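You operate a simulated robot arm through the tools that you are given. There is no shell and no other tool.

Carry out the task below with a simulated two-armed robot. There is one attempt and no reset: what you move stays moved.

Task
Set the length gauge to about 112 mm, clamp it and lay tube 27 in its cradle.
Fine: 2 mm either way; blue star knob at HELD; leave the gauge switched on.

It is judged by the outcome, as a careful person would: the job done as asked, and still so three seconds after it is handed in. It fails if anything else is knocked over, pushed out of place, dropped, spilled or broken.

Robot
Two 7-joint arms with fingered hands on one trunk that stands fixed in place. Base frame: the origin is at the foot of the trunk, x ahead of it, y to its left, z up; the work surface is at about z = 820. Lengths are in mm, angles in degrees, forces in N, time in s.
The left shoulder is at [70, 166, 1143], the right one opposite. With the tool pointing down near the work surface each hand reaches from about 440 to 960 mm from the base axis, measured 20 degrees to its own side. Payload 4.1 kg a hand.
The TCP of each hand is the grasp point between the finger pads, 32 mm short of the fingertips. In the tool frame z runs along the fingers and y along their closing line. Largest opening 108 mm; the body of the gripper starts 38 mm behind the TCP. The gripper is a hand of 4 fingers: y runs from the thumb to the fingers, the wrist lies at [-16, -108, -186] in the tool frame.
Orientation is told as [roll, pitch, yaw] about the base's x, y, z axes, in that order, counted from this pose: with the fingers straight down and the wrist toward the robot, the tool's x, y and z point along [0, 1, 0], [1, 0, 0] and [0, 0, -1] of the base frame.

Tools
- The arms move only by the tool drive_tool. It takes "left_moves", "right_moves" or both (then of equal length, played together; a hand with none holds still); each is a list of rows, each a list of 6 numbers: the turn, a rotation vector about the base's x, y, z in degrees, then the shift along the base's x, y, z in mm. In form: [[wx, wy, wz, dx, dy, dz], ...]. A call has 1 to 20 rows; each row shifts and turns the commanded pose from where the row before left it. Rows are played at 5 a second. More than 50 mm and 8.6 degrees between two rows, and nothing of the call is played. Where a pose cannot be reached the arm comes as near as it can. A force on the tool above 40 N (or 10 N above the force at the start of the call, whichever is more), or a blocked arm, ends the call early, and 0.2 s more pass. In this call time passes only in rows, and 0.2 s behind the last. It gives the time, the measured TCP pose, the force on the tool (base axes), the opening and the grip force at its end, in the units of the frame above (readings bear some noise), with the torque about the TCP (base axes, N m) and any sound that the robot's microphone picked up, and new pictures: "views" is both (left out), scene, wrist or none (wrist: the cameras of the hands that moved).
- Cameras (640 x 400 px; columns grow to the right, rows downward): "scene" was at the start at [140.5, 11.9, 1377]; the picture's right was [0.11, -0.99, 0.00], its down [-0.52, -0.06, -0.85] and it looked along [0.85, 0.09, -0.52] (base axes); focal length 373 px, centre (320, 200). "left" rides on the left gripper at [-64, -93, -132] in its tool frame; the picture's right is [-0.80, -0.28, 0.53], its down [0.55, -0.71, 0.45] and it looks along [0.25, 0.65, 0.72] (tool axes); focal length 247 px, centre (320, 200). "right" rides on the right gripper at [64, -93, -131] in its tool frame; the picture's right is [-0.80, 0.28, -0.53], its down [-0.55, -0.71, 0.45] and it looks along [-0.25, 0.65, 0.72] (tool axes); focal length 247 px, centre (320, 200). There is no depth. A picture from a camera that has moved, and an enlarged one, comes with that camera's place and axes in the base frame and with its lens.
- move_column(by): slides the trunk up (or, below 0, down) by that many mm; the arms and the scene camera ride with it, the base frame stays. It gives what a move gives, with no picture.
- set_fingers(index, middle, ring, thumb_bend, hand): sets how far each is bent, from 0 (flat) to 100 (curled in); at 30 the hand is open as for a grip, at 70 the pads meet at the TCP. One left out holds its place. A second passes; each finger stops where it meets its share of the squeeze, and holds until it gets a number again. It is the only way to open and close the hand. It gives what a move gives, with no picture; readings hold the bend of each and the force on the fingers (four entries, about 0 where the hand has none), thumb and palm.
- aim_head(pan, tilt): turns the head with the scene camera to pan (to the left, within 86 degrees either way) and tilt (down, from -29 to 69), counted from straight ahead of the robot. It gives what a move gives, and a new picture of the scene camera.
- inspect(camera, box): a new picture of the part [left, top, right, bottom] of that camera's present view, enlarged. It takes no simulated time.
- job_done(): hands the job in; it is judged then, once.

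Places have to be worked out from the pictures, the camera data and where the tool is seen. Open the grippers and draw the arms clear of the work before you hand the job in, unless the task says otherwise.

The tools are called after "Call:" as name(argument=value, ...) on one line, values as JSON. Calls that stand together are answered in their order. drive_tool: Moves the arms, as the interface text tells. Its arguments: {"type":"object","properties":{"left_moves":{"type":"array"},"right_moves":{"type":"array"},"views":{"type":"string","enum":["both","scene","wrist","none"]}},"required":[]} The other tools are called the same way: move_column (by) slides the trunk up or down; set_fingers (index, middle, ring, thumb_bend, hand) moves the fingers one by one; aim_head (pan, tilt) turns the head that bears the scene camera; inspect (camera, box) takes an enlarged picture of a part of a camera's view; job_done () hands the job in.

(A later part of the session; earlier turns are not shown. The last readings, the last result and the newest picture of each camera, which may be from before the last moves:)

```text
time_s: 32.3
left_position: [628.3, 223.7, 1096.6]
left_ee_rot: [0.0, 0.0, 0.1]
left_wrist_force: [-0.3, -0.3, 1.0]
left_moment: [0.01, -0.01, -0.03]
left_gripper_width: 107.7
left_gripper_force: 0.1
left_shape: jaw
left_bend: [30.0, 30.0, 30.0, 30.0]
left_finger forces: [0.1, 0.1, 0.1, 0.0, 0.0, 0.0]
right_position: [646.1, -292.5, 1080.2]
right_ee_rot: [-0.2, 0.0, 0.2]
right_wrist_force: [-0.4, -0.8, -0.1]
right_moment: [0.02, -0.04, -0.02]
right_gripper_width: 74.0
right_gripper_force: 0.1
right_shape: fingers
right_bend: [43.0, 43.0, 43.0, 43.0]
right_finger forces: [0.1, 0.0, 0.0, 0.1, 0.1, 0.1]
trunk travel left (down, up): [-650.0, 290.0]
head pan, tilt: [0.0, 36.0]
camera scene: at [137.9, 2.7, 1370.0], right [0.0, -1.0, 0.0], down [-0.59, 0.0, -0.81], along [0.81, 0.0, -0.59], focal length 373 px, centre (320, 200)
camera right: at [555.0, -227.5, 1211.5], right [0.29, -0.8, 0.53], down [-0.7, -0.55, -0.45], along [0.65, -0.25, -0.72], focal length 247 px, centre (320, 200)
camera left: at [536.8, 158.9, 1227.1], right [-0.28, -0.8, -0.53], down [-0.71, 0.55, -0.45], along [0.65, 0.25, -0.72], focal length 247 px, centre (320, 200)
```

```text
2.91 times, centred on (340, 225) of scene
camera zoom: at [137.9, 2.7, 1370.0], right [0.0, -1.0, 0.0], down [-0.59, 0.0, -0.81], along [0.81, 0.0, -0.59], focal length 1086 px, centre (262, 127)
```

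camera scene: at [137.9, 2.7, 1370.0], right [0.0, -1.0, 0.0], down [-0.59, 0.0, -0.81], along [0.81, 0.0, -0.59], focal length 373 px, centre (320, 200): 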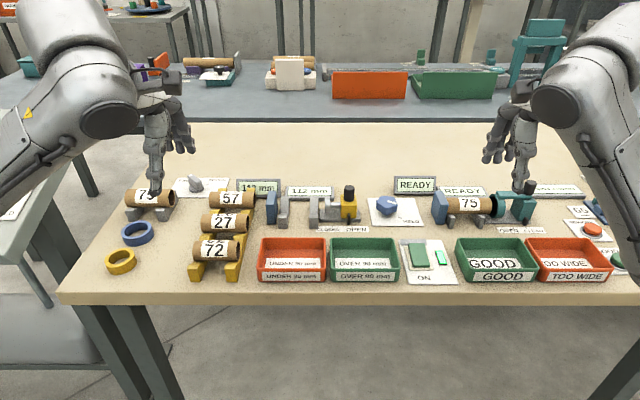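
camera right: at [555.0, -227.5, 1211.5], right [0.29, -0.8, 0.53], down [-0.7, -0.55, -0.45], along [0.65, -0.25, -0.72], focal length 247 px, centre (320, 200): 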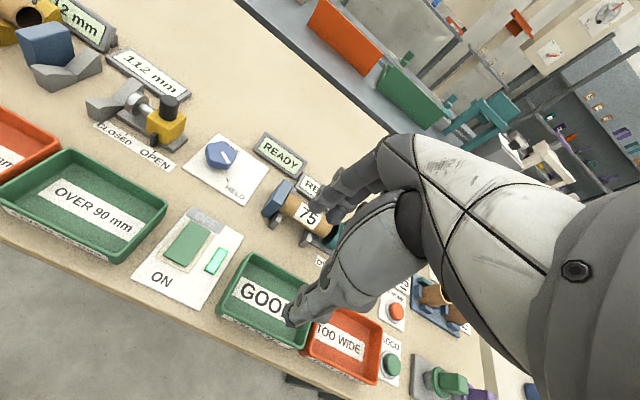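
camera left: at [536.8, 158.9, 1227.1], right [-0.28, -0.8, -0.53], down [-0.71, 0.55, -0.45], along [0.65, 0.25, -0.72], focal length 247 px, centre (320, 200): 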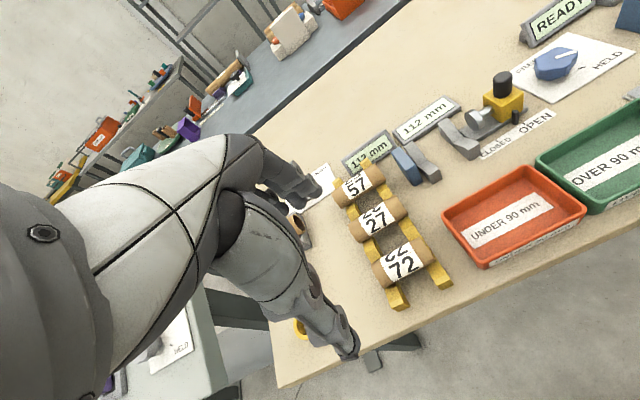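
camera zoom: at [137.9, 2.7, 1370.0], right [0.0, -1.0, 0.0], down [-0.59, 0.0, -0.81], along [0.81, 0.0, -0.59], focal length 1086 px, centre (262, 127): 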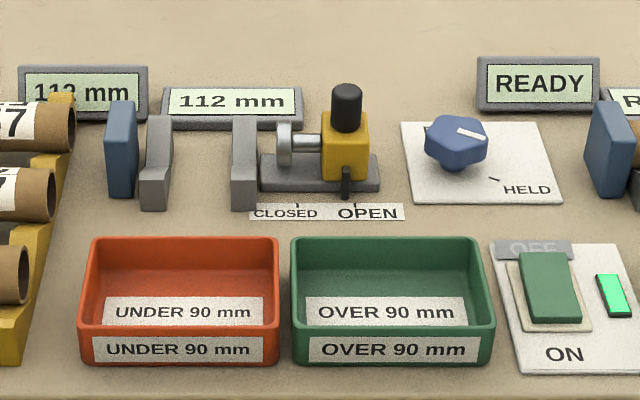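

The middle rack tube reads 27; I put its centre at about (760,206), axis z≈853–860, length ≈96 mm, with rack rails at y 161–182 and 232–250. I need to know how wide the left fingers are to fit between the rails, so I'll look at the hand.

Call:
inspect(camera="scene", box=[110, 70, 220, 220])

Call:
inspect(camera="left", box=[180, 120, 400, 370])

Call:
inspect(camera="right", box=[260, 120, 460, 340])

```text
2.67 times, centred on (165, 145) of scene
camera zoom: at [137.9, 2.7, 1370.0], right [0.0, -1.0, 0.0], down [-0.59, 0.0, -0.81], along [0.81, 0.0, -0.59], focal length 995 px, centre (733, 347)
```

zoom: 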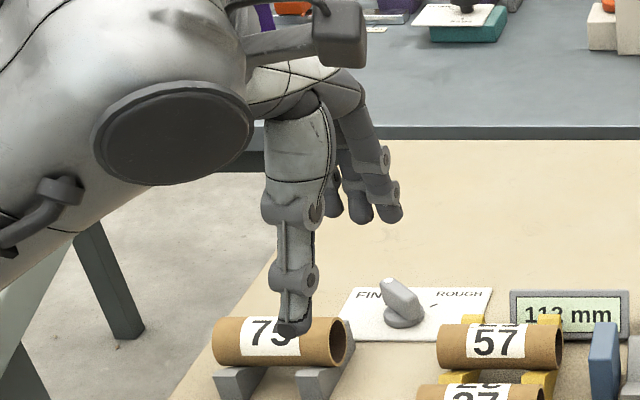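

```text
1.60 times, centred on (290, 245) of left
camera zoom: at [536.8, 158.9, 1227.1], right [-0.28, -0.8, -0.53], down [-0.71, 0.55, -0.45], along [0.65, 0.25, -0.72], focal length 395 px, centre (368, 128)
```

zoom: 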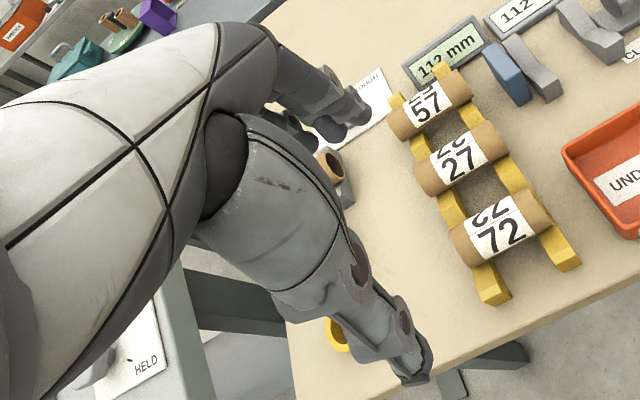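

```text
1.82 times, centred on (360, 230) of right
camera zoom: at [555.0, -227.5, 1211.5], right [0.29, -0.8, 0.53], down [-0.7, -0.55, -0.45], along [0.65, -0.25, -0.72], focal length 449 px, centre (247, 146)
```

zoom: 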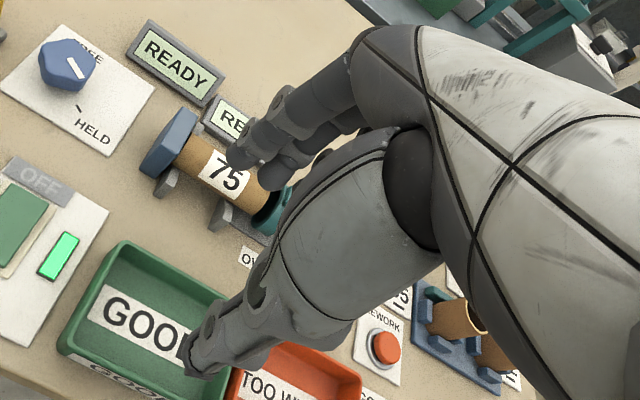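

The left fingers span roughly: index -9, middle +10, ring +26 and thumb about +12 mm in y from the TCP. Index, middle and thumb fit between the rails, so I'll curl the ring finger and pre-shape the others to about 65 mm open.

Call:
set_fingers(hand="left", index=46, middle=46, ring=100, thumb_bend=46)

Call:
drive_tool(left_moves=[[0, 0, 0, 40, -6, -20], [0, 0, 0, 40, -6, -20], [0, 0, 0, 40, -5, -30], [0, 0, 0, 12, -3, -30]], views="both")

Call:
inspect(camera="scene", box=[150, 90, 300, 280])

Call:
inspect(camera="left", box=[200, 120, 480, 390])

```text
time_s: 33.3
left_position: [629.8, 222.5, 1095.8]
left_ee_rot: [0.0, 0.0, 0.0]
left_wrist_force: [-0.8, -0.3, 0.5]
left_moment: [-0.02, 0.0, 0.0]
left_gripper_width: 66.9
left_gripper_force: 0.0
left_shape: fingers
left_bend: [46.0, 46.0, 100.0, 46.0]
left_finger forces: [0.1, 0.0, 0.1, 0.1, 0.1, 0.0]
right_position: [648.7, -292.7, 1079.6]
right_ee_rot: [-0.1, 0.0, 0.1]
right_wrist_force: [0.0, -0.2, 0.3]
right_moment: [0.01, 0.02, 0.01]
right_gripper_width: 74.2
right_gripper_force: 0.1
right_shape: fingers
right_bend: [43.0, 43.0, 43.0, 43.0]
right_finger forces: [0.1, 0.0, 0.0, 0.0, 0.1, 0.1]
trunk travel left (down, up): [-650.0, 290.0]
head pan, tilt: [0.0, 36.0]
```

```text
refused: row 3 steps farther than a row can; nothing moved
```

```text
2.11 times, centred on (225, 185) of scene
camera zoom: at [138.6, 2.2, 1369.9], right [0.0, -1.0, 0.0], down [-0.59, 0.0, -0.81], along [0.81, 0.0, -0.59], focal length 786 px, centre (520, 232)
```

zoom: 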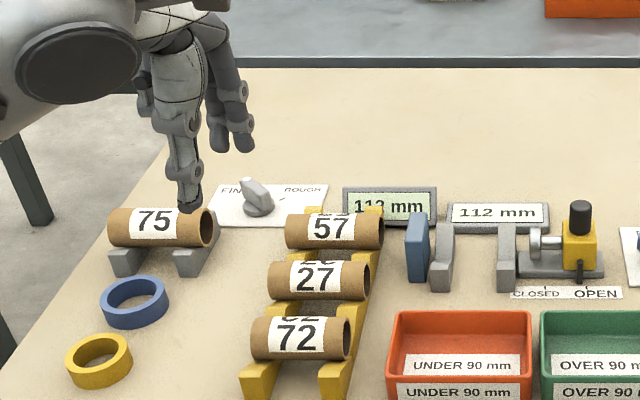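

```text
1.48 times, centred on (340, 255) of left
camera zoom: at [537.5, 158.1, 1226.8], right [-0.28, -0.8, -0.53], down [-0.71, 0.55, -0.45], along [0.65, 0.25, -0.72], focal length 366 px, centre (290, 118)
```

zoom: 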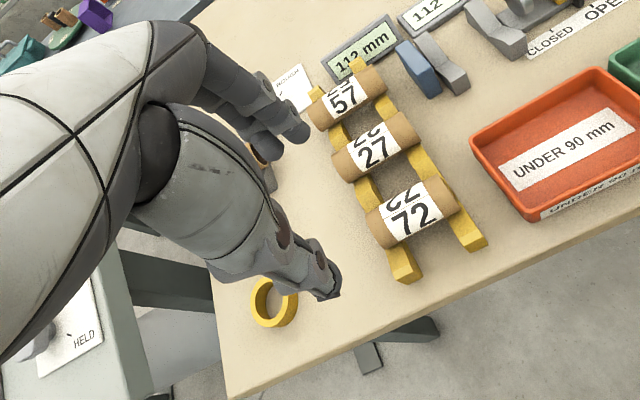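

The row was slightly too long. I repeat the approach in smaller steps to hover above tube 27.

Call:
drive_tool(left_moves=[[0, 0, 0, 33, -5, -20], [0, 0, 0, 33, -5, -25], [0, 0, 0, 33, -5, -30], [0, 0, 0, 32, -4, -30], [0, 0, 0, 0, 0, -25]], views="both")

Call:
inspect(camera="scene", box=[150, 110, 300, 280])

Call:
inspect(camera="left", box=[220, 120, 500, 390])

```text
time_s: 34.5
left_position: [756.2, 206.3, 968.6]
left_ee_rot: [-0.1, 0.0, 0.1]
left_wrist_force: [0.0, 0.6, 1.1]
left_moment: [-0.02, -0.01, 0.01]
left_gripper_width: 66.4
left_gripper_force: 0.2
left_shape: fingers
left_bend: [46.0, 46.0, 100.0, 46.0]
left_finger forces: [0.0, 0.0, 0.0, 0.0, 0.1, 0.1]
right_position: [648.1, -292.2, 1080.8]
right_ee_rot: [-0.1, 0.1, 0.1]
right_wrist_force: [0.3, 0.1, -0.1]
right_moment: [-0.04, 0.01, -0.03]
right_gripper_width: 74.4
right_gripper_force: 0.1
right_shape: fingers
right_bend: [43.0, 43.0, 43.0, 43.0]
right_finger forces: [0.0, 0.0, 0.0, 0.0, 0.0, 0.0]
trunk travel left (down, up): [-650.0, 290.0]
head pan, tilt: [0.0, 36.0]
camera scene: at [138.3, 2.9, 1370.0], right [0.0, -1.0, 0.0], down [-0.59, 0.0, -0.81], along [0.81, 0.0, -0.59], focal length 373 px, centre (320, 200)
camera left: at [665.5, 140.5, 1098.3], right [-0.28, -0.8, -0.53], down [-0.71, 0.55, -0.45], along [0.65, 0.25, -0.72], focal length 247 px, centre (320, 200)
```

scene: 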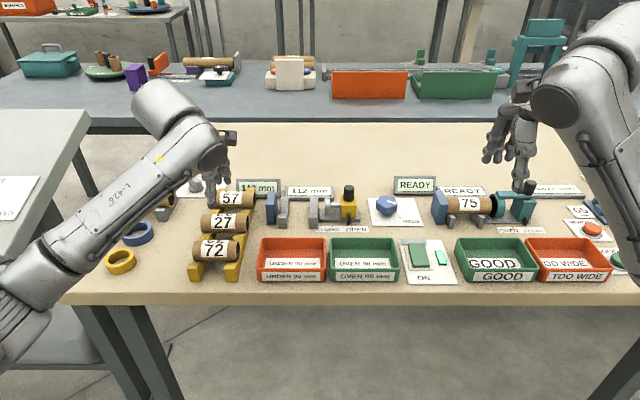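
left: 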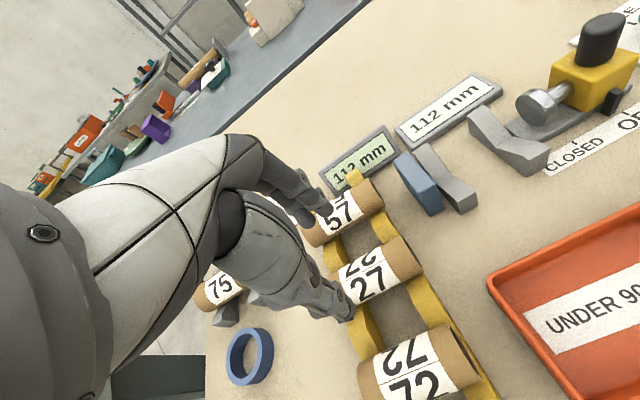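

```text
2.35 times, centred on (225, 195) of scene
camera zoom: at [138.3, 2.9, 1370.0], right [0.0, -1.0, 0.0], down [-0.59, 0.0, -0.81], along [0.81, 0.0, -0.59], focal length 878 px, centre (544, 212)
```

zoom: 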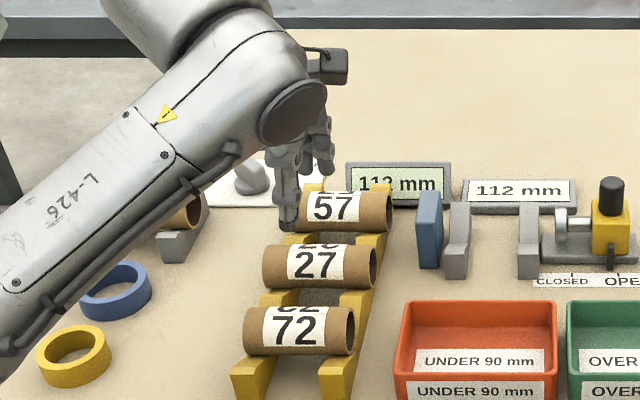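

```text
1.48 times, centred on (360, 255) of left
camera zoom: at [665.5, 140.5, 1098.3], right [-0.28, -0.8, -0.53], down [-0.71, 0.55, -0.45], along [0.65, 0.25, -0.72], focal length 366 px, centre (261, 118)
```

zoom: 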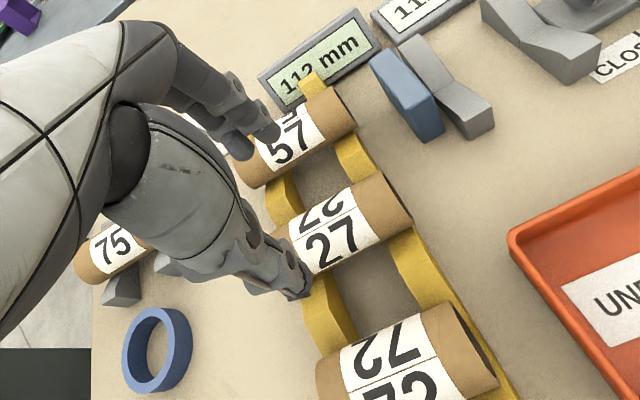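

Refined tube 27: axis at x≈759, z≈856, y from 159 to 255. I'll centre the hand at (759,207) and descend in stages.

Call:
drive_tool(left_moves=[[0, 0, 0, 2, 1, -30], [0, 0, 0, 1, 0, -30]], views="none")

Call:
inspect(camera="left", box=[220, 120, 500, 390])

Call:
inspect(camera="scene", box=[180, 160, 280, 270])

```text
time_s: 35.1
left_position: [758.9, 204.0, 906.9]
left_ee_rot: [0.0, 0.1, 0.2]
left_wrist_force: [0.3, -0.3, 0.6]
left_moment: [-0.03, -0.03, 0.0]
left_gripper_width: 66.7
left_gripper_force: 0.0
left_shape: fingers
left_bend: [46.0, 46.0, 100.0, 46.0]
left_finger forces: [0.0, 0.1, 0.0, 0.0, 0.0, 0.0]
right_position: [648.5, -293.1, 1080.5]
right_ee_rot: [0.1, -0.1, 0.1]
right_wrist_force: [0.7, 0.7, 0.7]
right_moment: [0.02, -0.01, 0.0]
right_gripper_width: 74.2
right_gripper_force: 0.0
right_shape: fingers
right_bend: [43.0, 43.0, 43.0, 43.0]
right_finger forces: [0.0, 0.0, 0.0, 0.1, 0.0, 0.0]
trunk travel left (down, up): [-650.0, 290.0]
head pan, tilt: [0.0, 36.0]
```

```text
1.48 times, centred on (360, 255) of left
camera zoom: at [668.1, 139.3, 1038.4], right [-0.28, -0.8, -0.53], down [-0.71, 0.55, -0.45], along [0.65, 0.25, -0.72], focal length 366 px, centre (261, 118)
```

zoom: 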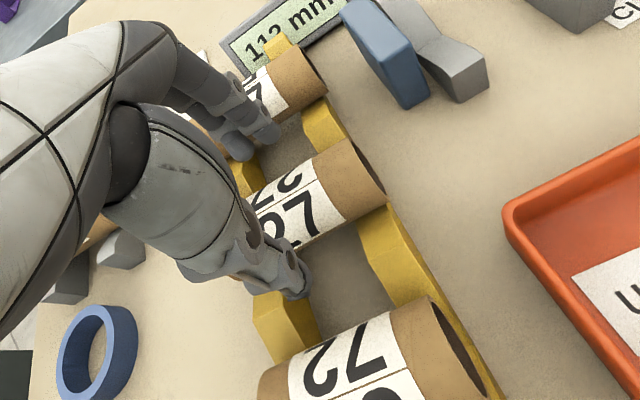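

```text
3.64 times, centred on (230, 215) of scene
camera zoom: at [138.8, 2.2, 1369.9], right [0.0, -1.0, 0.0], down [-0.59, 0.0, -0.81], along [0.81, 0.0, -0.59], focal length 1357 px, centre (647, 146)
```

zoom: 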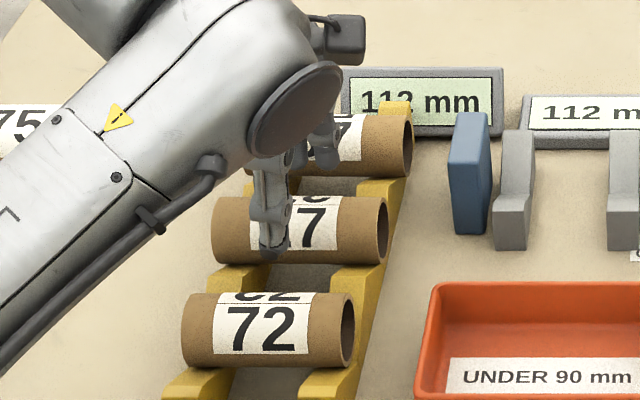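

The fingers line up between the rails, with the thumb tip at (723,213). Continuing down slowly.

Call:
drive_tool(left_moves=[[0, 0, 0, 0, 0, -15], [0, 0, 0, 0, 0, -10], [0, 0, 0, 0, 0, -8]], views="none")

Call:
inspect(camera="left", box=[220, 120, 500, 390])

Call:
inspect(camera="scene", box=[180, 160, 280, 270])

```text
time_s: 35.9
left_position: [763.4, 203.9, 874.7]
left_ee_rot: [0.0, 0.0, 0.2]
left_wrist_force: [0.3, 0.0, 0.3]
left_moment: [0.0, -0.02, -0.01]
left_gripper_width: 66.9
left_gripper_force: 0.1
left_shape: fingers
left_bend: [46.0, 46.0, 100.0, 46.0]
left_finger forces: [0.0, 0.0, 0.1, 0.1, 0.0, 0.0]
right_position: [648.3, -292.2, 1078.8]
right_ee_rot: [0.0, 0.0, 0.1]
right_wrist_force: [0.3, 0.1, 0.2]
right_moment: [-0.01, 0.02, -0.01]
right_gripper_width: 74.2
right_gripper_force: 0.0
right_shape: fingers
right_bend: [43.0, 43.0, 43.0, 43.0]
right_finger forces: [0.0, 0.0, 0.0, 0.1, 0.1, 0.0]
trunk travel left (down, up): [-650.0, 290.0]
head pan, tilt: [0.0, 36.0]
```

```text
1.48 times, centred on (360, 255) of left
camera zoom: at [670.7, 139.3, 1004.6], right [-0.28, -0.8, -0.53], down [-0.71, 0.55, -0.45], along [0.65, 0.25, -0.72], focal length 366 px, centre (261, 118)
```

zoom: 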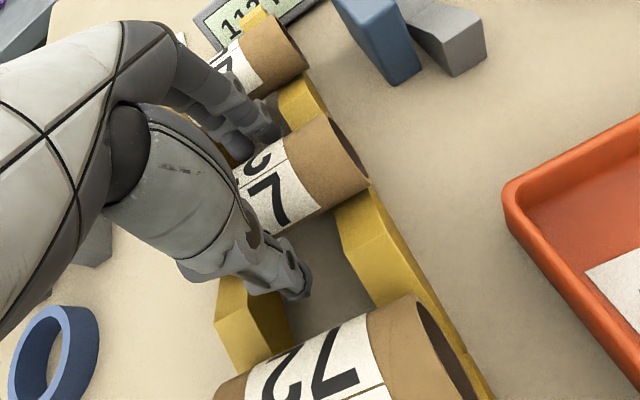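

```text
3.64 times, centred on (230, 215) of scene
camera zoom: at [138.9, 2.1, 1369.9], right [0.0, -1.0, 0.0], down [-0.59, 0.0, -0.81], along [0.81, 0.0, -0.59], focal length 1357 px, centre (647, 146)
```

zoom: 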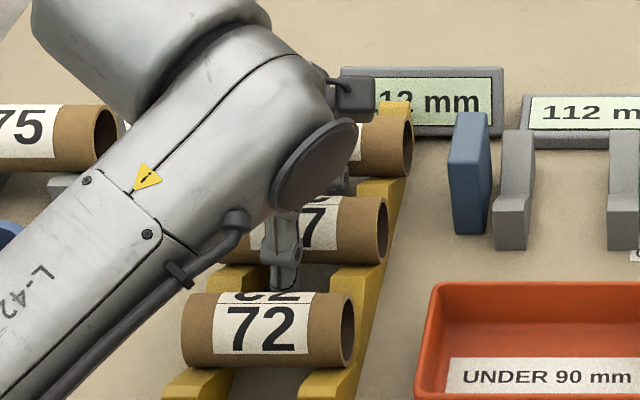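

No contact forces, so I'll descend 9 mm more and close thumb, index and middle on the tube.

Call:
drive_tool(left_moves=[[0, 0, 0, -2, 0, -5], [0, 0, 0, -1, 0, -4]], views="none")

Call:
set_fingers(hand="left", index=52, middle=52, thumb_bend=52)

Call:
inspect(camera="left", box=[220, 120, 500, 390])

Call:
inspect(camera="scene", box=[180, 160, 280, 270])

```text
time_s: 36.5
left_position: [758.5, 203.7, 865.0]
left_ee_rot: [-0.1, 0.0, 0.1]
left_wrist_force: [-0.8, -1.0, -0.6]
left_moment: [0.01, -0.03, -0.01]
left_gripper_width: 67.0
left_gripper_force: 0.0
left_shape: fingers
left_bend: [46.0, 46.0, 100.0, 46.0]
left_finger forces: [0.1, 0.0, 0.0, 0.0, 0.0, 0.1]
right_position: [648.5, -292.0, 1080.7]
right_ee_rot: [0.1, 0.0, 0.1]
right_wrist_force: [0.6, -0.3, -0.1]
right_moment: [0.0, -0.01, 0.01]
right_gripper_width: 74.3
right_gripper_force: 0.1
right_shape: fingers
right_bend: [43.0, 43.0, 43.0, 43.0]
right_finger forces: [0.0, 0.1, 0.0, 0.0, 0.0, 0.1]
trunk travel left (down, up): [-650.0, 290.0]
head pan, tilt: [0.0, 36.0]
```

```text
time_s: 37.5
left_position: [760.5, 204.4, 865.0]
left_ee_rot: [0.0, 0.0, 0.1]
left_wrist_force: [-0.2, 0.2, 0.9]
left_moment: [0.0, -0.02, -0.02]
left_gripper_width: 50.7
left_gripper_force: 0.1
left_shape: fingers
left_bend: [52.0, 52.0, 100.0, 52.0]
left_finger forces: [0.1, 0.0, 0.0, 0.0, 0.0, 0.0]
right_position: [648.4, -292.1, 1081.4]
right_ee_rot: [0.0, 0.1, 0.1]
right_wrist_force: [-0.4, 0.6, -0.2]
right_moment: [-0.01, 0.02, 0.0]
right_gripper_width: 74.1
right_gripper_force: 0.1
right_shape: fingers
right_bend: [43.0, 43.0, 43.0, 43.0]
right_finger forces: [0.0, 0.0, 0.1, 0.1, 0.1, 0.1]
trunk travel left (down, up): [-650.0, 290.0]
head pan, tilt: [0.0, 36.0]
```

```text
1.48 times, centred on (360, 255) of left
camera zoom: at [667.4, 139.1, 994.9], right [-0.28, -0.8, -0.53], down [-0.71, 0.55, -0.45], along [0.65, 0.25, -0.72], focal length 366 px, centre (261, 118)
```

zoom: 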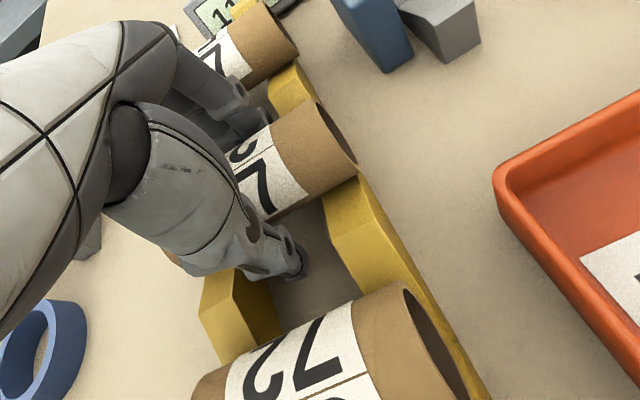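

```text
3.64 times, centred on (230, 215) of scene
camera zoom: at [138.7, 2.1, 1369.9], right [0.0, -1.0, 0.0], down [-0.59, 0.0, -0.81], along [0.81, 0.0, -0.59], focal length 1357 px, centre (647, 146)
```

zoom: 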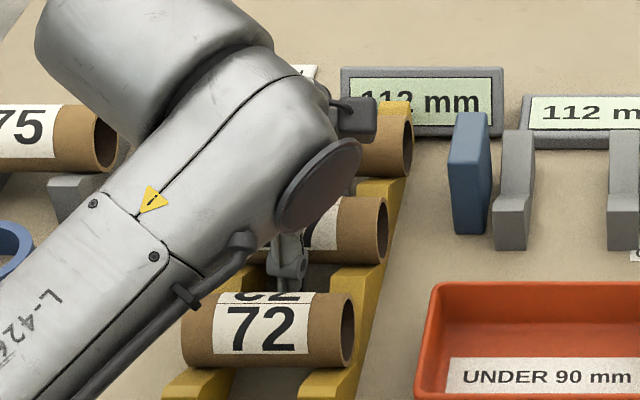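

No contact yet at 51 mm. Closing further to take hold.

Call:
set_fingers(hand="left", index=64, middle=64, thumb_bend=64)

Call:
inspect(camera="left", box=[220, 120, 500, 390])

```text
time_s: 38.5
left_position: [757.7, 204.8, 864.4]
left_ee_rot: [0.1, 0.0, 0.1]
left_wrist_force: [-0.2, -0.5, 0.4]
left_moment: [-0.03, -0.01, 0.0]
left_gripper_width: 30.9
left_gripper_force: 5.5
left_shape: fingers
left_bend: [61.0, 62.0, 100.0, 60.0]
left_finger forces: [3.8, 1.5, 0.1, 0.0, 5.3, 0.0]
right_position: [648.6, -293.2, 1080.5]
right_ee_rot: [0.0, 0.0, 0.0]
right_wrist_force: [0.8, -0.6, 0.3]
right_moment: [0.03, -0.01, 0.02]
right_gripper_width: 74.3
right_gripper_force: 0.0
right_shape: fingers
right_bend: [43.0, 43.0, 43.0, 43.0]
right_finger forces: [0.0, 0.1, 0.0, 0.0, 0.1, 0.0]
trunk travel left (down, up): [-650.0, 290.0]
head pan, tilt: [0.0, 36.0]
```

```text
1.48 times, centred on (360, 255) of left
camera zoom: at [667.4, 139.2, 994.9], right [-0.28, -0.8, -0.53], down [-0.71, 0.55, -0.45], along [0.65, 0.25, -0.72], focal length 366 px, centre (261, 118)
```

zoom: 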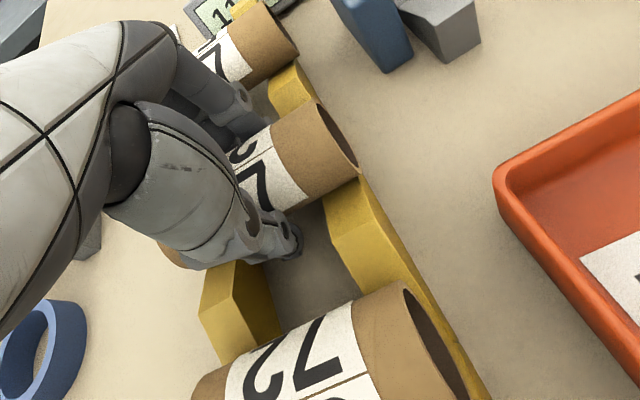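

The pads touched above the tube's widest line (31 mm chord), so I'll reopen a little, go 6 mm lower and regrip more securely.

Call:
set_fingers(hand="left", index=51, middle=51, thumb_bend=51)

Call:
drive_tool(left_moves=[[0, 0, 0, 0, 0, -2], [0, 0, 0, 0, 0, -2], [0, 0, 0, 0, 0, -2]], views="none")

Call:
set_fingers(hand="left", index=68, middle=68, thumb_bend=68)

```text
time_s: 39.5
left_position: [759.5, 204.5, 865.0]
left_ee_rot: [0.0, 0.1, 0.1]
left_wrist_force: [-0.8, -0.9, 0.0]
left_moment: [0.05, 0.04, -0.04]
left_gripper_width: 52.1
left_gripper_force: 0.1
left_shape: fingers
left_bend: [51.0, 51.0, 100.0, 51.0]
left_finger forces: [0.1, 0.0, 0.0, 0.0, 0.1, 0.0]
right_position: [649.0, -292.6, 1080.9]
right_ee_rot: [-0.1, 0.0, 0.1]
right_wrist_force: [-0.3, 0.0, -0.3]
right_moment: [0.04, 0.0, -0.01]
right_gripper_width: 74.2
right_gripper_force: 0.0
right_shape: fingers
right_bend: [43.0, 43.0, 43.0, 43.0]
right_finger forces: [0.0, 0.0, 0.0, 0.0, 0.0, 0.1]
trunk travel left (down, up): [-650.0, 290.0]
head pan, tilt: [0.0, 36.0]
```

```text
time_s: 40.3
left_position: [759.1, 203.3, 859.2]
left_ee_rot: [0.1, -0.1, 0.0]
left_wrist_force: [1.9, 0.6, 4.5]
left_moment: [0.16, -0.02, -0.02]
left_gripper_width: 52.6
left_gripper_force: 2.9
left_shape: fingers
left_bend: [51.0, 51.0, 100.0, 51.0]
left_finger forces: [0.0, 0.1, 5.6, 0.1, 0.0, 0.0]
right_position: [647.5, -292.7, 1079.4]
right_ee_rot: [-0.1, 0.1, 0.1]
right_wrist_force: [0.4, -0.2, 0.8]
right_moment: [-0.01, 0.04, -0.03]
right_gripper_width: 74.0
right_gripper_force: 0.0
right_shape: fingers
right_bend: [43.0, 43.0, 43.0, 43.0]
right_finger forces: [0.0, 0.0, 0.0, 0.0, 0.1, 0.0]
trunk travel left (down, up): [-650.0, 290.0]
head pan, tilt: [0.0, 36.0]
```

```text
time_s: 41.3
left_position: [759.4, 202.5, 859.5]
left_ee_rot: [0.0, -0.1, -0.1]
left_wrist_force: [6.4, 1.6, 9.8]
left_moment: [0.35, -0.04, -0.13]
left_gripper_width: 27.2
left_gripper_force: 15.4
left_shape: fingers
left_bend: [63.0, 66.0, 100.0, 62.0]
left_finger forces: [7.3, 1.9, 13.1, 0.0, 8.9, 0.0]
right_position: [646.6, -293.2, 1081.2]
right_ee_rot: [0.0, 0.0, 0.1]
right_wrist_force: [0.7, 0.7, 0.6]
right_moment: [0.01, 0.02, -0.01]
right_gripper_width: 74.2
right_gripper_force: 0.1
right_shape: fingers
right_bend: [43.0, 43.0, 43.0, 43.0]
right_finger forces: [0.1, 0.0, 0.1, 0.0, 0.1, 0.0]
trunk travel left (down, up): [-650.0, 290.0]
head pan, tilt: [0.0, 36.0]
```

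The curled ring finger presses on the tube top at this height (13 N), so I'll reopen, rise 4.5 mm and close with more squeeze.

Call:
set_fingers(hand="left", index=51, middle=51, thumb_bend=51)

Call:
drive_tool(left_moves=[[0, 0, 0, 0, 0, 2.5], [0, 0, 0, 0, 0, 2]], views="none")

Call:
set_fingers(hand="left", index=69, middle=71, thumb_bend=70)

Call:
inspect(camera="left", box=[220, 120, 500, 390])

Call:
inspect(camera="scene", box=[180, 160, 280, 270])

```text
time_s: 42.3
left_position: [758.8, 203.8, 859.2]
left_ee_rot: [-0.2, -0.1, 0.1]
left_wrist_force: [7.1, 2.2, 12.1]
left_moment: [0.38, -0.05, -0.18]
left_gripper_width: 52.6
left_gripper_force: 6.9
left_shape: fingers
left_bend: [51.0, 51.0, 100.0, 51.0]
left_finger forces: [0.0, 0.1, 14.2, 0.1, 0.0, 0.0]
right_position: [647.3, -292.5, 1080.6]
right_ee_rot: [-0.1, 0.0, 0.0]
right_wrist_force: [-0.8, -0.1, -0.4]
right_moment: [-0.03, 0.02, -0.02]
right_gripper_width: 74.2
right_gripper_force: 0.0
right_shape: fingers
right_bend: [43.0, 43.0, 43.0, 43.0]
right_finger forces: [0.0, 0.0, 0.0, 0.1, 0.0, 0.1]
trunk travel left (down, up): [-650.0, 290.0]
head pan, tilt: [0.0, 36.0]
```

```text
time_s: 42.9
left_position: [758.4, 205.2, 860.9]
left_ee_rot: [0.0, 0.2, 0.1]
left_wrist_force: [0.4, 0.2, 0.5]
left_moment: [-0.02, 0.01, -0.03]
left_gripper_width: 52.3
left_gripper_force: 0.0
left_shape: fingers
left_bend: [51.0, 51.0, 100.0, 51.0]
left_finger forces: [0.0, 0.0, 0.1, 0.1, 0.1, 0.0]
right_position: [647.9, -291.6, 1079.1]
right_ee_rot: [0.1, 0.0, 0.2]
right_wrist_force: [0.2, -0.1, -0.2]
right_moment: [-0.04, 0.03, 0.02]
right_gripper_width: 74.1
right_gripper_force: 0.1
right_shape: fingers
right_bend: [43.0, 43.0, 43.0, 43.0]
right_finger forces: [0.0, 0.1, 0.0, 0.0, 0.1, 0.0]
trunk travel left (down, up): [-650.0, 290.0]
head pan, tilt: [0.0, 36.0]
```

```text
time_s: 43.9
left_position: [759.0, 204.9, 863.1]
left_ee_rot: [0.0, 0.0, 0.1]
left_wrist_force: [0.0, -0.2, -0.3]
left_moment: [0.0, 0.01, -0.02]
left_gripper_width: 27.2
left_gripper_force: 12.1
left_shape: fingers
left_bend: [64.0, 65.0, 100.0, 62.0]
left_finger forces: [7.3, 5.0, 0.3, 0.0, 11.9, 0.0]
right_position: [648.0, -293.4, 1078.9]
right_ee_rot: [0.0, 0.0, 0.2]
right_wrist_force: [0.1, 0.3, -0.1]
right_moment: [-0.01, 0.03, 0.03]
right_gripper_width: 74.5
right_gripper_force: 0.1
right_shape: fingers
right_bend: [43.0, 43.0, 43.0, 43.0]
right_finger forces: [0.1, 0.1, 0.1, 0.0, 0.1, 0.0]
trunk travel left (down, up): [-650.0, 290.0]
head pan, tilt: [0.0, 36.0]
```

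```text
1.48 times, centred on (360, 255) of left
camera zoom: at [668.1, 139.2, 993.3], right [-0.28, -0.8, -0.53], down [-0.71, 0.55, -0.45], along [0.65, 0.25, -0.72], focal length 366 px, centre (261, 118)
```

zoom: 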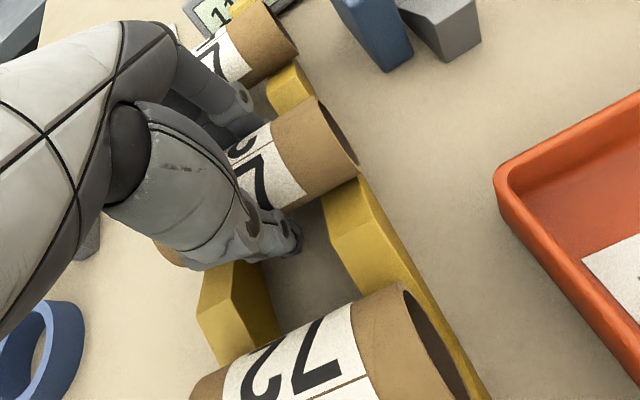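

```text
3.64 times, centred on (230, 215) of scene
camera zoom: at [138.7, 2.1, 1369.9], right [0.0, -1.0, 0.0], down [-0.59, 0.0, -0.81], along [0.81, 0.0, -0.59], focal length 1357 px, centre (647, 146)
```

zoom: 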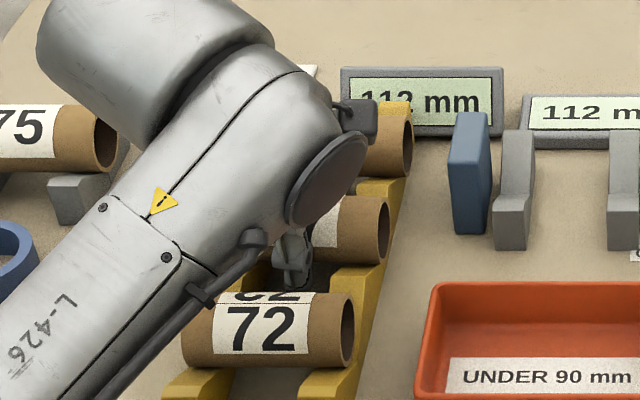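

A balanced 12 N grip with the ring finger free. I'll lift a few millimetres and see whether the tube follows.

Call:
drive_tool(left_moves=[[0, 0, 0, 0, 0, 3], [0, 0, 0, 0, 0, 4], [0, 0, 0, 0, 0, 5]], views="none")

Call:
inspect(camera="left", box=[220, 120, 500, 390])

Call:
inspect(camera="scene", box=[180, 160, 280, 270])

```text
time_s: 44.7
left_position: [759.6, 205.5, 875.2]
left_ee_rot: [0.1, 0.1, 0.2]
left_wrist_force: [0.2, -0.3, 0.4]
left_moment: [0.04, 0.0, 0.03]
left_gripper_width: 27.2
left_gripper_force: 12.5
left_shape: fingers
left_bend: [64.0, 65.0, 100.0, 62.0]
left_finger forces: [7.3, 4.9, 0.3, 0.1, 11.9, 0.1]
right_position: [648.1, -292.6, 1080.5]
right_ee_rot: [0.1, 0.0, 0.1]
right_wrist_force: [-0.1, 0.1, -0.7]
right_moment: [0.02, -0.05, -0.01]
right_gripper_width: 74.3
right_gripper_force: 0.1
right_shape: fingers
right_bend: [43.0, 43.0, 43.0, 43.0]
right_finger forces: [0.0, 0.0, 0.0, 0.1, 0.0, 0.0]
trunk travel left (down, up): [-650.0, 290.0]
head pan, tilt: [0.0, 36.0]
```

```text
1.48 times, centred on (360, 255) of left
camera zoom: at [667.9, 139.9, 1005.6], right [-0.28, -0.8, -0.53], down [-0.71, 0.55, -0.45], along [0.65, 0.25, -0.72], focal length 366 px, centre (261, 118)
```

zoom: 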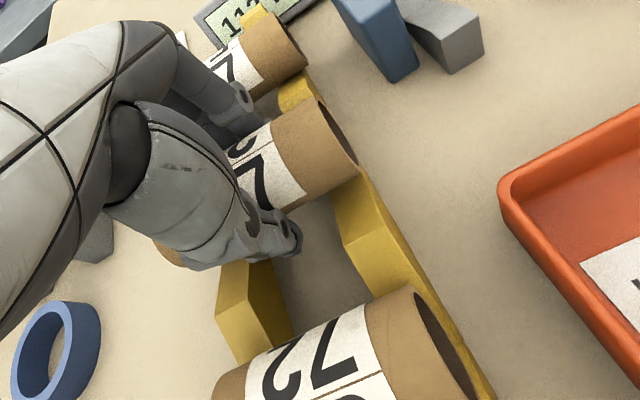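

```text
3.64 times, centred on (230, 215) of scene
camera zoom: at [138.7, 2.1, 1369.9], right [0.0, -1.0, 0.0], down [-0.59, 0.0, -0.81], along [0.81, 0.0, -0.59], focal length 1357 px, centre (647, 146)
```

zoom: 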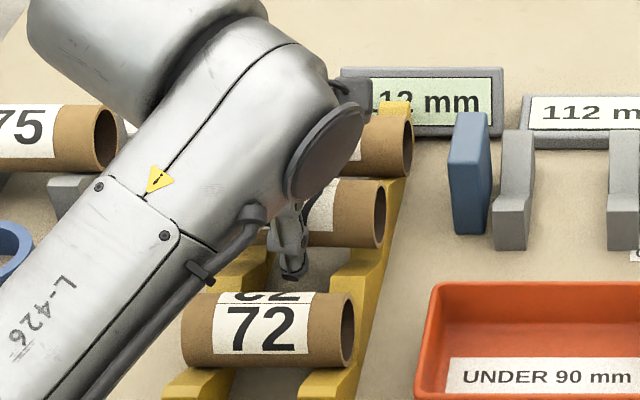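

The tube is held and follows cleanly. Lifting it clear and carrying it toward the gauge cradle (Δx≈+67, Δy≈-159).

Call:
drive_tool(left_moves=[[0, 0, 0, 0, 0, 20], [0, 0, 0, 0, 0, 30], [0, 0, 0, 0, 0, 35], [0, 0, 0, 0, 0, 15], [0, 0, 0, 17, -40, 0], [0, 0, 0, 17, -40, 0], [0, 0, 0, 17, -40, 0], [0, 0, 0, 16, -39, 0]], views="both")

Call:
inspect(camera="scene", box=[230, 110, 370, 250])

Call:
inspect(camera="left", box=[220, 120, 520, 390])

```text
time_s: 46.5
left_position: [829.2, 43.9, 972.8]
left_ee_rot: [0.1, 0.1, 0.0]
left_wrist_force: [0.4, 0.1, -0.6]
left_moment: [0.01, 0.0, 0.01]
left_gripper_width: 27.0
left_gripper_force: 12.4
left_shape: fingers
left_bend: [64.0, 66.0, 100.0, 62.0]
left_finger forces: [7.2, 5.0, 0.5, 0.0, 11.8, 0.0]
right_position: [648.1, -295.0, 1079.2]
right_ee_rot: [0.1, 0.0, 0.2]
right_wrist_force: [-0.9, -0.1, 0.1]
right_moment: [0.01, 0.0, 0.03]
right_gripper_width: 74.2
right_gripper_force: 0.1
right_shape: fingers
right_bend: [43.0, 43.0, 43.0, 43.0]
right_finger forces: [0.0, 0.0, 0.0, 0.0, 0.0, 0.0]
trunk travel left (down, up): [-650.0, 290.0]
head pan, tilt: [0.0, 36.0]
camera scene: at [139.0, -0.1, 1369.8], right [0.0, -1.0, 0.0], down [-0.59, 0.0, -0.81], along [0.81, 0.0, -0.59], focal length 373 px, centre (320, 200)
camera left: at [737.9, -21.3, 1103.6], right [-0.28, -0.8, -0.53], down [-0.71, 0.55, -0.45], along [0.65, 0.25, -0.72], focal length 247 px, centre (320, 200)
```

scene: 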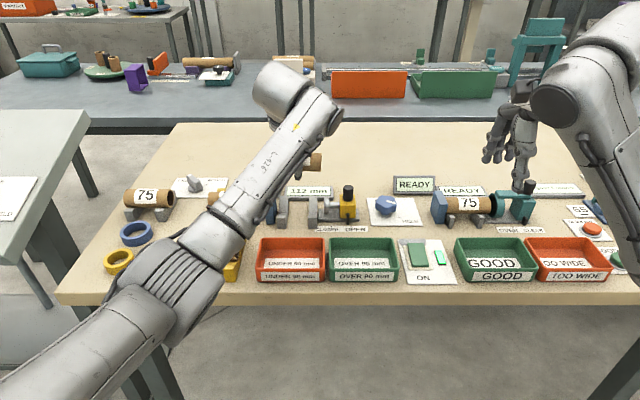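
left: 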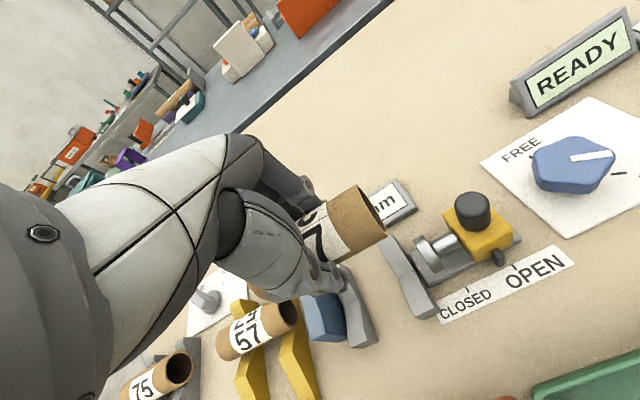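

```text
2.86 times, centred on (300, 180) of scene
camera zoom: at [139.0, -0.1, 1369.8], right [0.0, -1.0, 0.0], down [-0.59, 0.0, -0.81], along [0.81, 0.0, -0.59], focal length 1066 px, centre (377, 257)
```

zoom: 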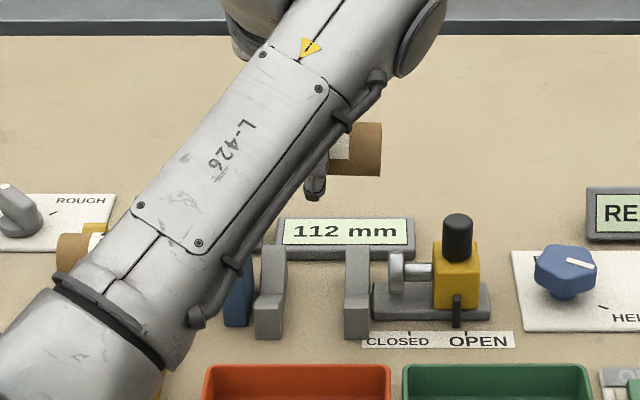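

```text
1.48 times, centred on (370, 255) of left
camera zoom: at [737.9, -21.3, 1103.6], right [-0.28, -0.8, -0.53], down [-0.71, 0.55, -0.45], along [0.65, 0.25, -0.72], focal length 366 px, centre (246, 118)
```

zoom: 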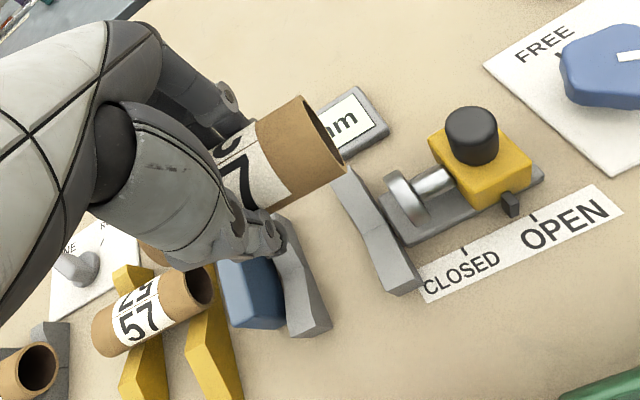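

The tube's right end is at y≈-4 and the spindle face at ≈-9. Shifting +5 mm in y will centre the tube in the gap and the fingers between the two cradle arms; I'll do that with -3 mm in x and come partway down.

Call:
drive_tool(left_moves=[[0, 0, 0, -3, 4.8, -20], [0, 0, 0, 0, 0, -25], [0, 0, 0, 0, 0, -15]], views="none")

Call:
inspect(camera="scene", box=[270, 140, 370, 240])

Call:
inspect(camera="left", box=[220, 120, 520, 390])

Call:
inspect(camera="right", box=[0, 0, 240, 200])

```text
time_s: 47.3
left_position: [825.5, 49.4, 913.3]
left_ee_rot: [0.0, 0.1, 0.0]
left_wrist_force: [0.4, 0.2, -0.9]
left_moment: [0.02, -0.01, -0.01]
left_gripper_width: 27.2
left_gripper_force: 12.1
left_shape: fingers
left_bend: [64.0, 66.0, 100.0, 62.0]
left_finger forces: [7.3, 5.0, 0.5, 0.0, 11.8, 0.0]
right_position: [647.5, -292.2, 1080.1]
right_ee_rot: [-0.1, -0.1, 0.1]
right_wrist_force: [0.7, 0.7, -0.5]
right_moment: [0.01, 0.0, 0.01]
right_gripper_width: 74.2
right_gripper_force: 0.1
right_shape: fingers
right_bend: [43.0, 43.0, 43.0, 43.0]
right_finger forces: [0.1, 0.0, 0.0, 0.0, 0.1, 0.0]
trunk travel left (down, up): [-650.0, 290.0]
head pan, tilt: [0.0, 36.0]
```

```text
4.00 times, centred on (320, 190) of scene
camera zoom: at [138.8, 2.2, 1369.9], right [0.0, -1.0, 0.0], down [-0.59, 0.0, -0.81], along [0.81, 0.0, -0.59], focal length 1492 px, centre (320, 240)
```

zoom: 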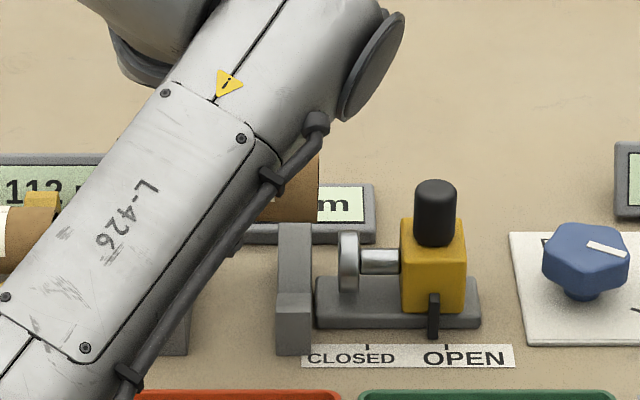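

```text
1.48 times, centred on (370, 255) of left
camera zoom: at [733.1, -15.6, 1044.6], right [-0.28, -0.8, -0.53], down [-0.71, 0.55, -0.45], along [0.65, 0.25, -0.72], focal length 366 px, centre (246, 118)
```

zoom: 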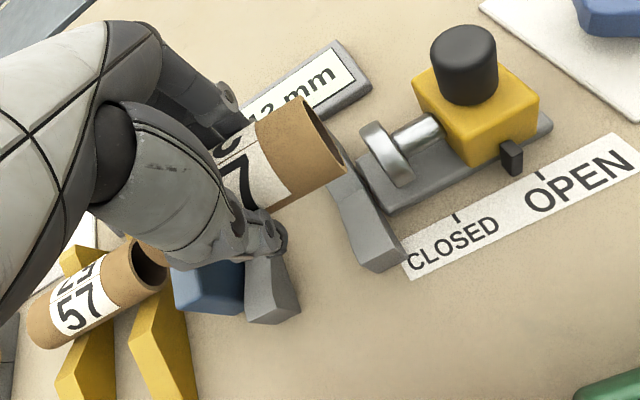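

```text
2.00 times, centred on (120, 100) of right
camera zoom: at [556.3, -228.4, 1211.3], right [0.28, -0.8, 0.53], down [-0.71, -0.55, -0.45], along [0.65, -0.25, -0.72], focal length 494 px, centre (720, 400)
```

zoom: 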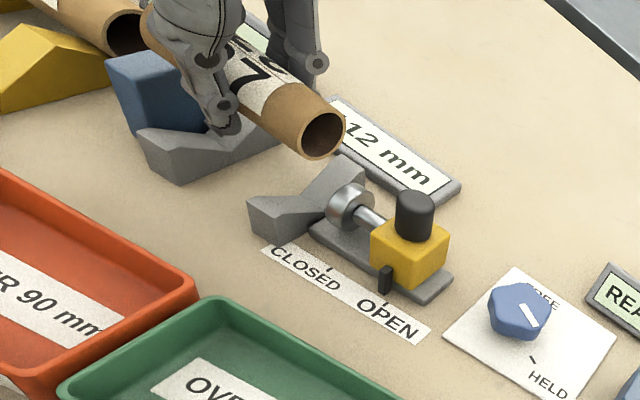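

Margins are about 12 mm at the spindle and 5 mm at the anvil; I'll shift 1.5 mm toward the spindle and lower 34 mm, then check with the right camera's good view.

Call:
drive_tool(left_moves=[[0, 0, 0, 0, -1.5, -18], [0, 0, 0, 0, 0, -16]], views="none")

Call:
inspect(camera="right", box=[20, 0, 220, 140])

Call:
inspect(camera="left", box=[220, 120, 520, 390])

Call:
inspect(camera="scene", box=[270, 140, 370, 240])

```text
time_s: 47.9
left_position: [824.1, 48.9, 880.0]
left_ee_rot: [0.0, -0.1, 0.2]
left_wrist_force: [-0.8, -1.2, -0.3]
left_moment: [-0.03, -0.01, 0.0]
left_gripper_width: 26.8
left_gripper_force: 12.4
left_shape: fingers
left_bend: [64.0, 66.0, 100.0, 62.0]
left_finger forces: [7.2, 5.0, 0.7, 0.1, 11.8, 0.1]
right_position: [648.8, -292.4, 1078.8]
right_ee_rot: [0.1, 0.0, 0.1]
right_wrist_force: [0.3, -0.1, -0.1]
right_moment: [-0.02, -0.01, -0.02]
right_gripper_width: 74.1
right_gripper_force: 0.0
right_shape: fingers
right_bend: [43.0, 43.0, 43.0, 43.0]
right_finger forces: [0.0, 0.0, 0.0, 0.1, 0.1, 0.0]
trunk travel left (down, up): [-650.0, 290.0]
head pan, tilt: [0.0, 36.0]
```

```text
2.86 times, centred on (120, 70) of right
camera zoom: at [556.4, -228.6, 1211.2], right [0.28, -0.8, 0.53], down [-0.71, -0.55, -0.45], along [0.65, -0.25, -0.72], focal length 706 px, centre (891, 571)
```

zoom: 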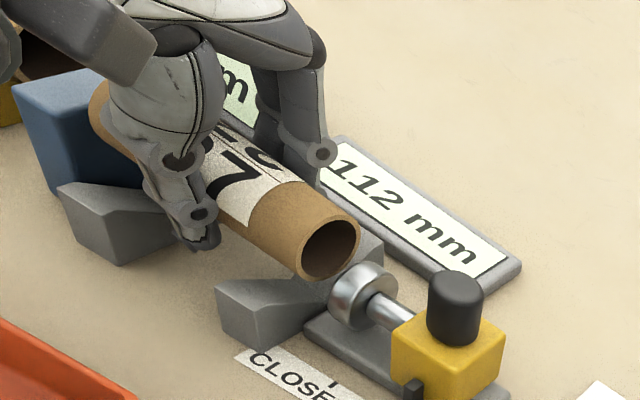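

```text
1.48 times, centred on (370, 255) of left
camera zoom: at [733.3, -16.8, 1011.2], right [-0.28, -0.8, -0.53], down [-0.71, 0.55, -0.45], along [0.65, 0.25, -0.72], focal length 366 px, centre (246, 118)
```

zoom: 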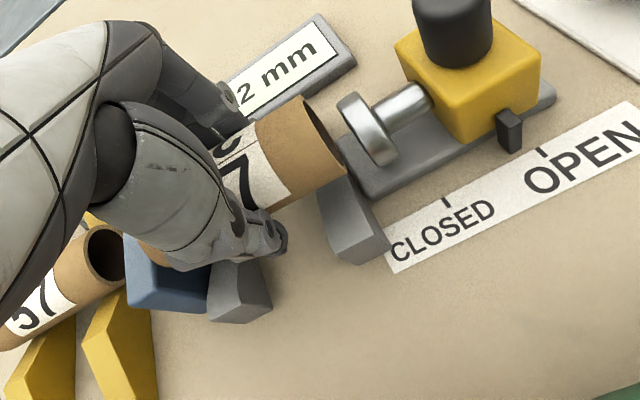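

```text
4.00 times, centred on (320, 190) of scene
camera zoom: at [138.9, 1.9, 1369.9], right [0.0, -1.0, 0.0], down [-0.59, 0.0, -0.81], along [0.81, 0.0, -0.59], focal length 1492 px, centre (320, 240)
```

zoom: 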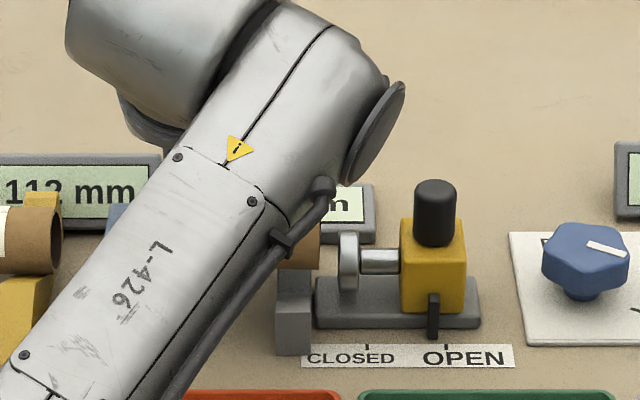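

Tube spans y≈2–97, between the spindle face at -10 and the anvil at ≈102.5, directly over the V. I'll nudge 1 mm and lower to just above seating.

Call:
drive_tool(left_moves=[[0, 0, 0, 1, -1, -6], [0, 0, 0, 0, 0, -4], [0, 0, 0, 0, 0, -2]], views="none")

Call:
inspect(camera="right", box=[20, 0, 220, 140])

Call:
inspect(camera="left", box=[220, 120, 520, 390])

```text
time_s: 48.7
left_position: [825.4, 47.4, 868.6]
left_ee_rot: [0.0, 0.1, 0.1]
left_wrist_force: [-0.2, -0.3, -0.6]
left_moment: [0.02, -0.02, 0.02]
left_gripper_width: 27.0
left_gripper_force: 12.6
left_shape: fingers
left_bend: [64.0, 66.0, 100.0, 62.0]
left_finger forces: [7.1, 5.0, 0.7, 0.0, 11.8, 0.0]
right_position: [649.0, -292.1, 1080.6]
right_ee_rot: [-0.1, 0.0, 0.1]
right_wrist_force: [-0.1, -1.1, -0.3]
right_moment: [0.05, -0.02, 0.04]
right_gripper_width: 74.1
right_gripper_force: 0.1
right_shape: fingers
right_bend: [43.0, 43.0, 43.0, 43.0]
right_finger forces: [0.1, 0.0, 0.0, 0.1, 0.0, 0.0]
trunk travel left (down, up): [-650.0, 290.0]
head pan, tilt: [0.0, 36.0]
```

```text
2.86 times, centred on (120, 70) of right
camera zoom: at [556.3, -228.6, 1211.2], right [0.28, -0.8, 0.53], down [-0.71, -0.55, -0.45], along [0.65, -0.25, -0.72], focal length 706 px, centre (891, 571)
```

zoom: 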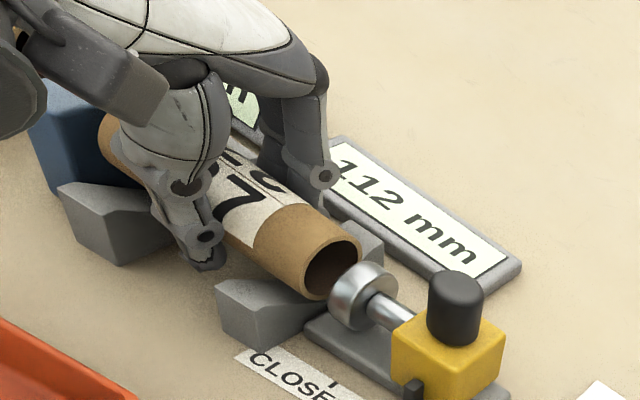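

```text
1.48 times, centred on (370, 255) of left
camera zoom: at [733.6, -17.4, 998.8], right [-0.28, -0.8, -0.53], down [-0.71, 0.55, -0.45], along [0.65, 0.25, -0.72], focal length 366 px, centre (246, 118)
```

zoom: 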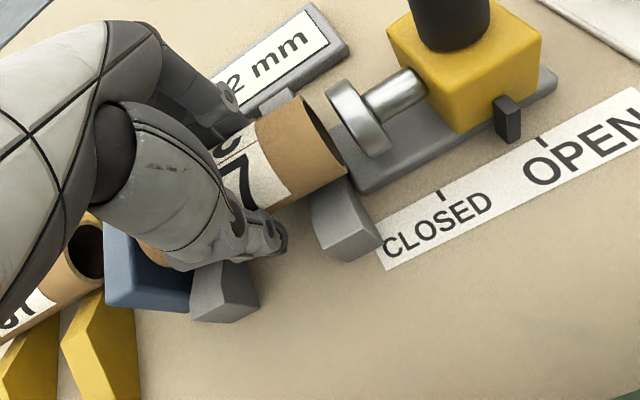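

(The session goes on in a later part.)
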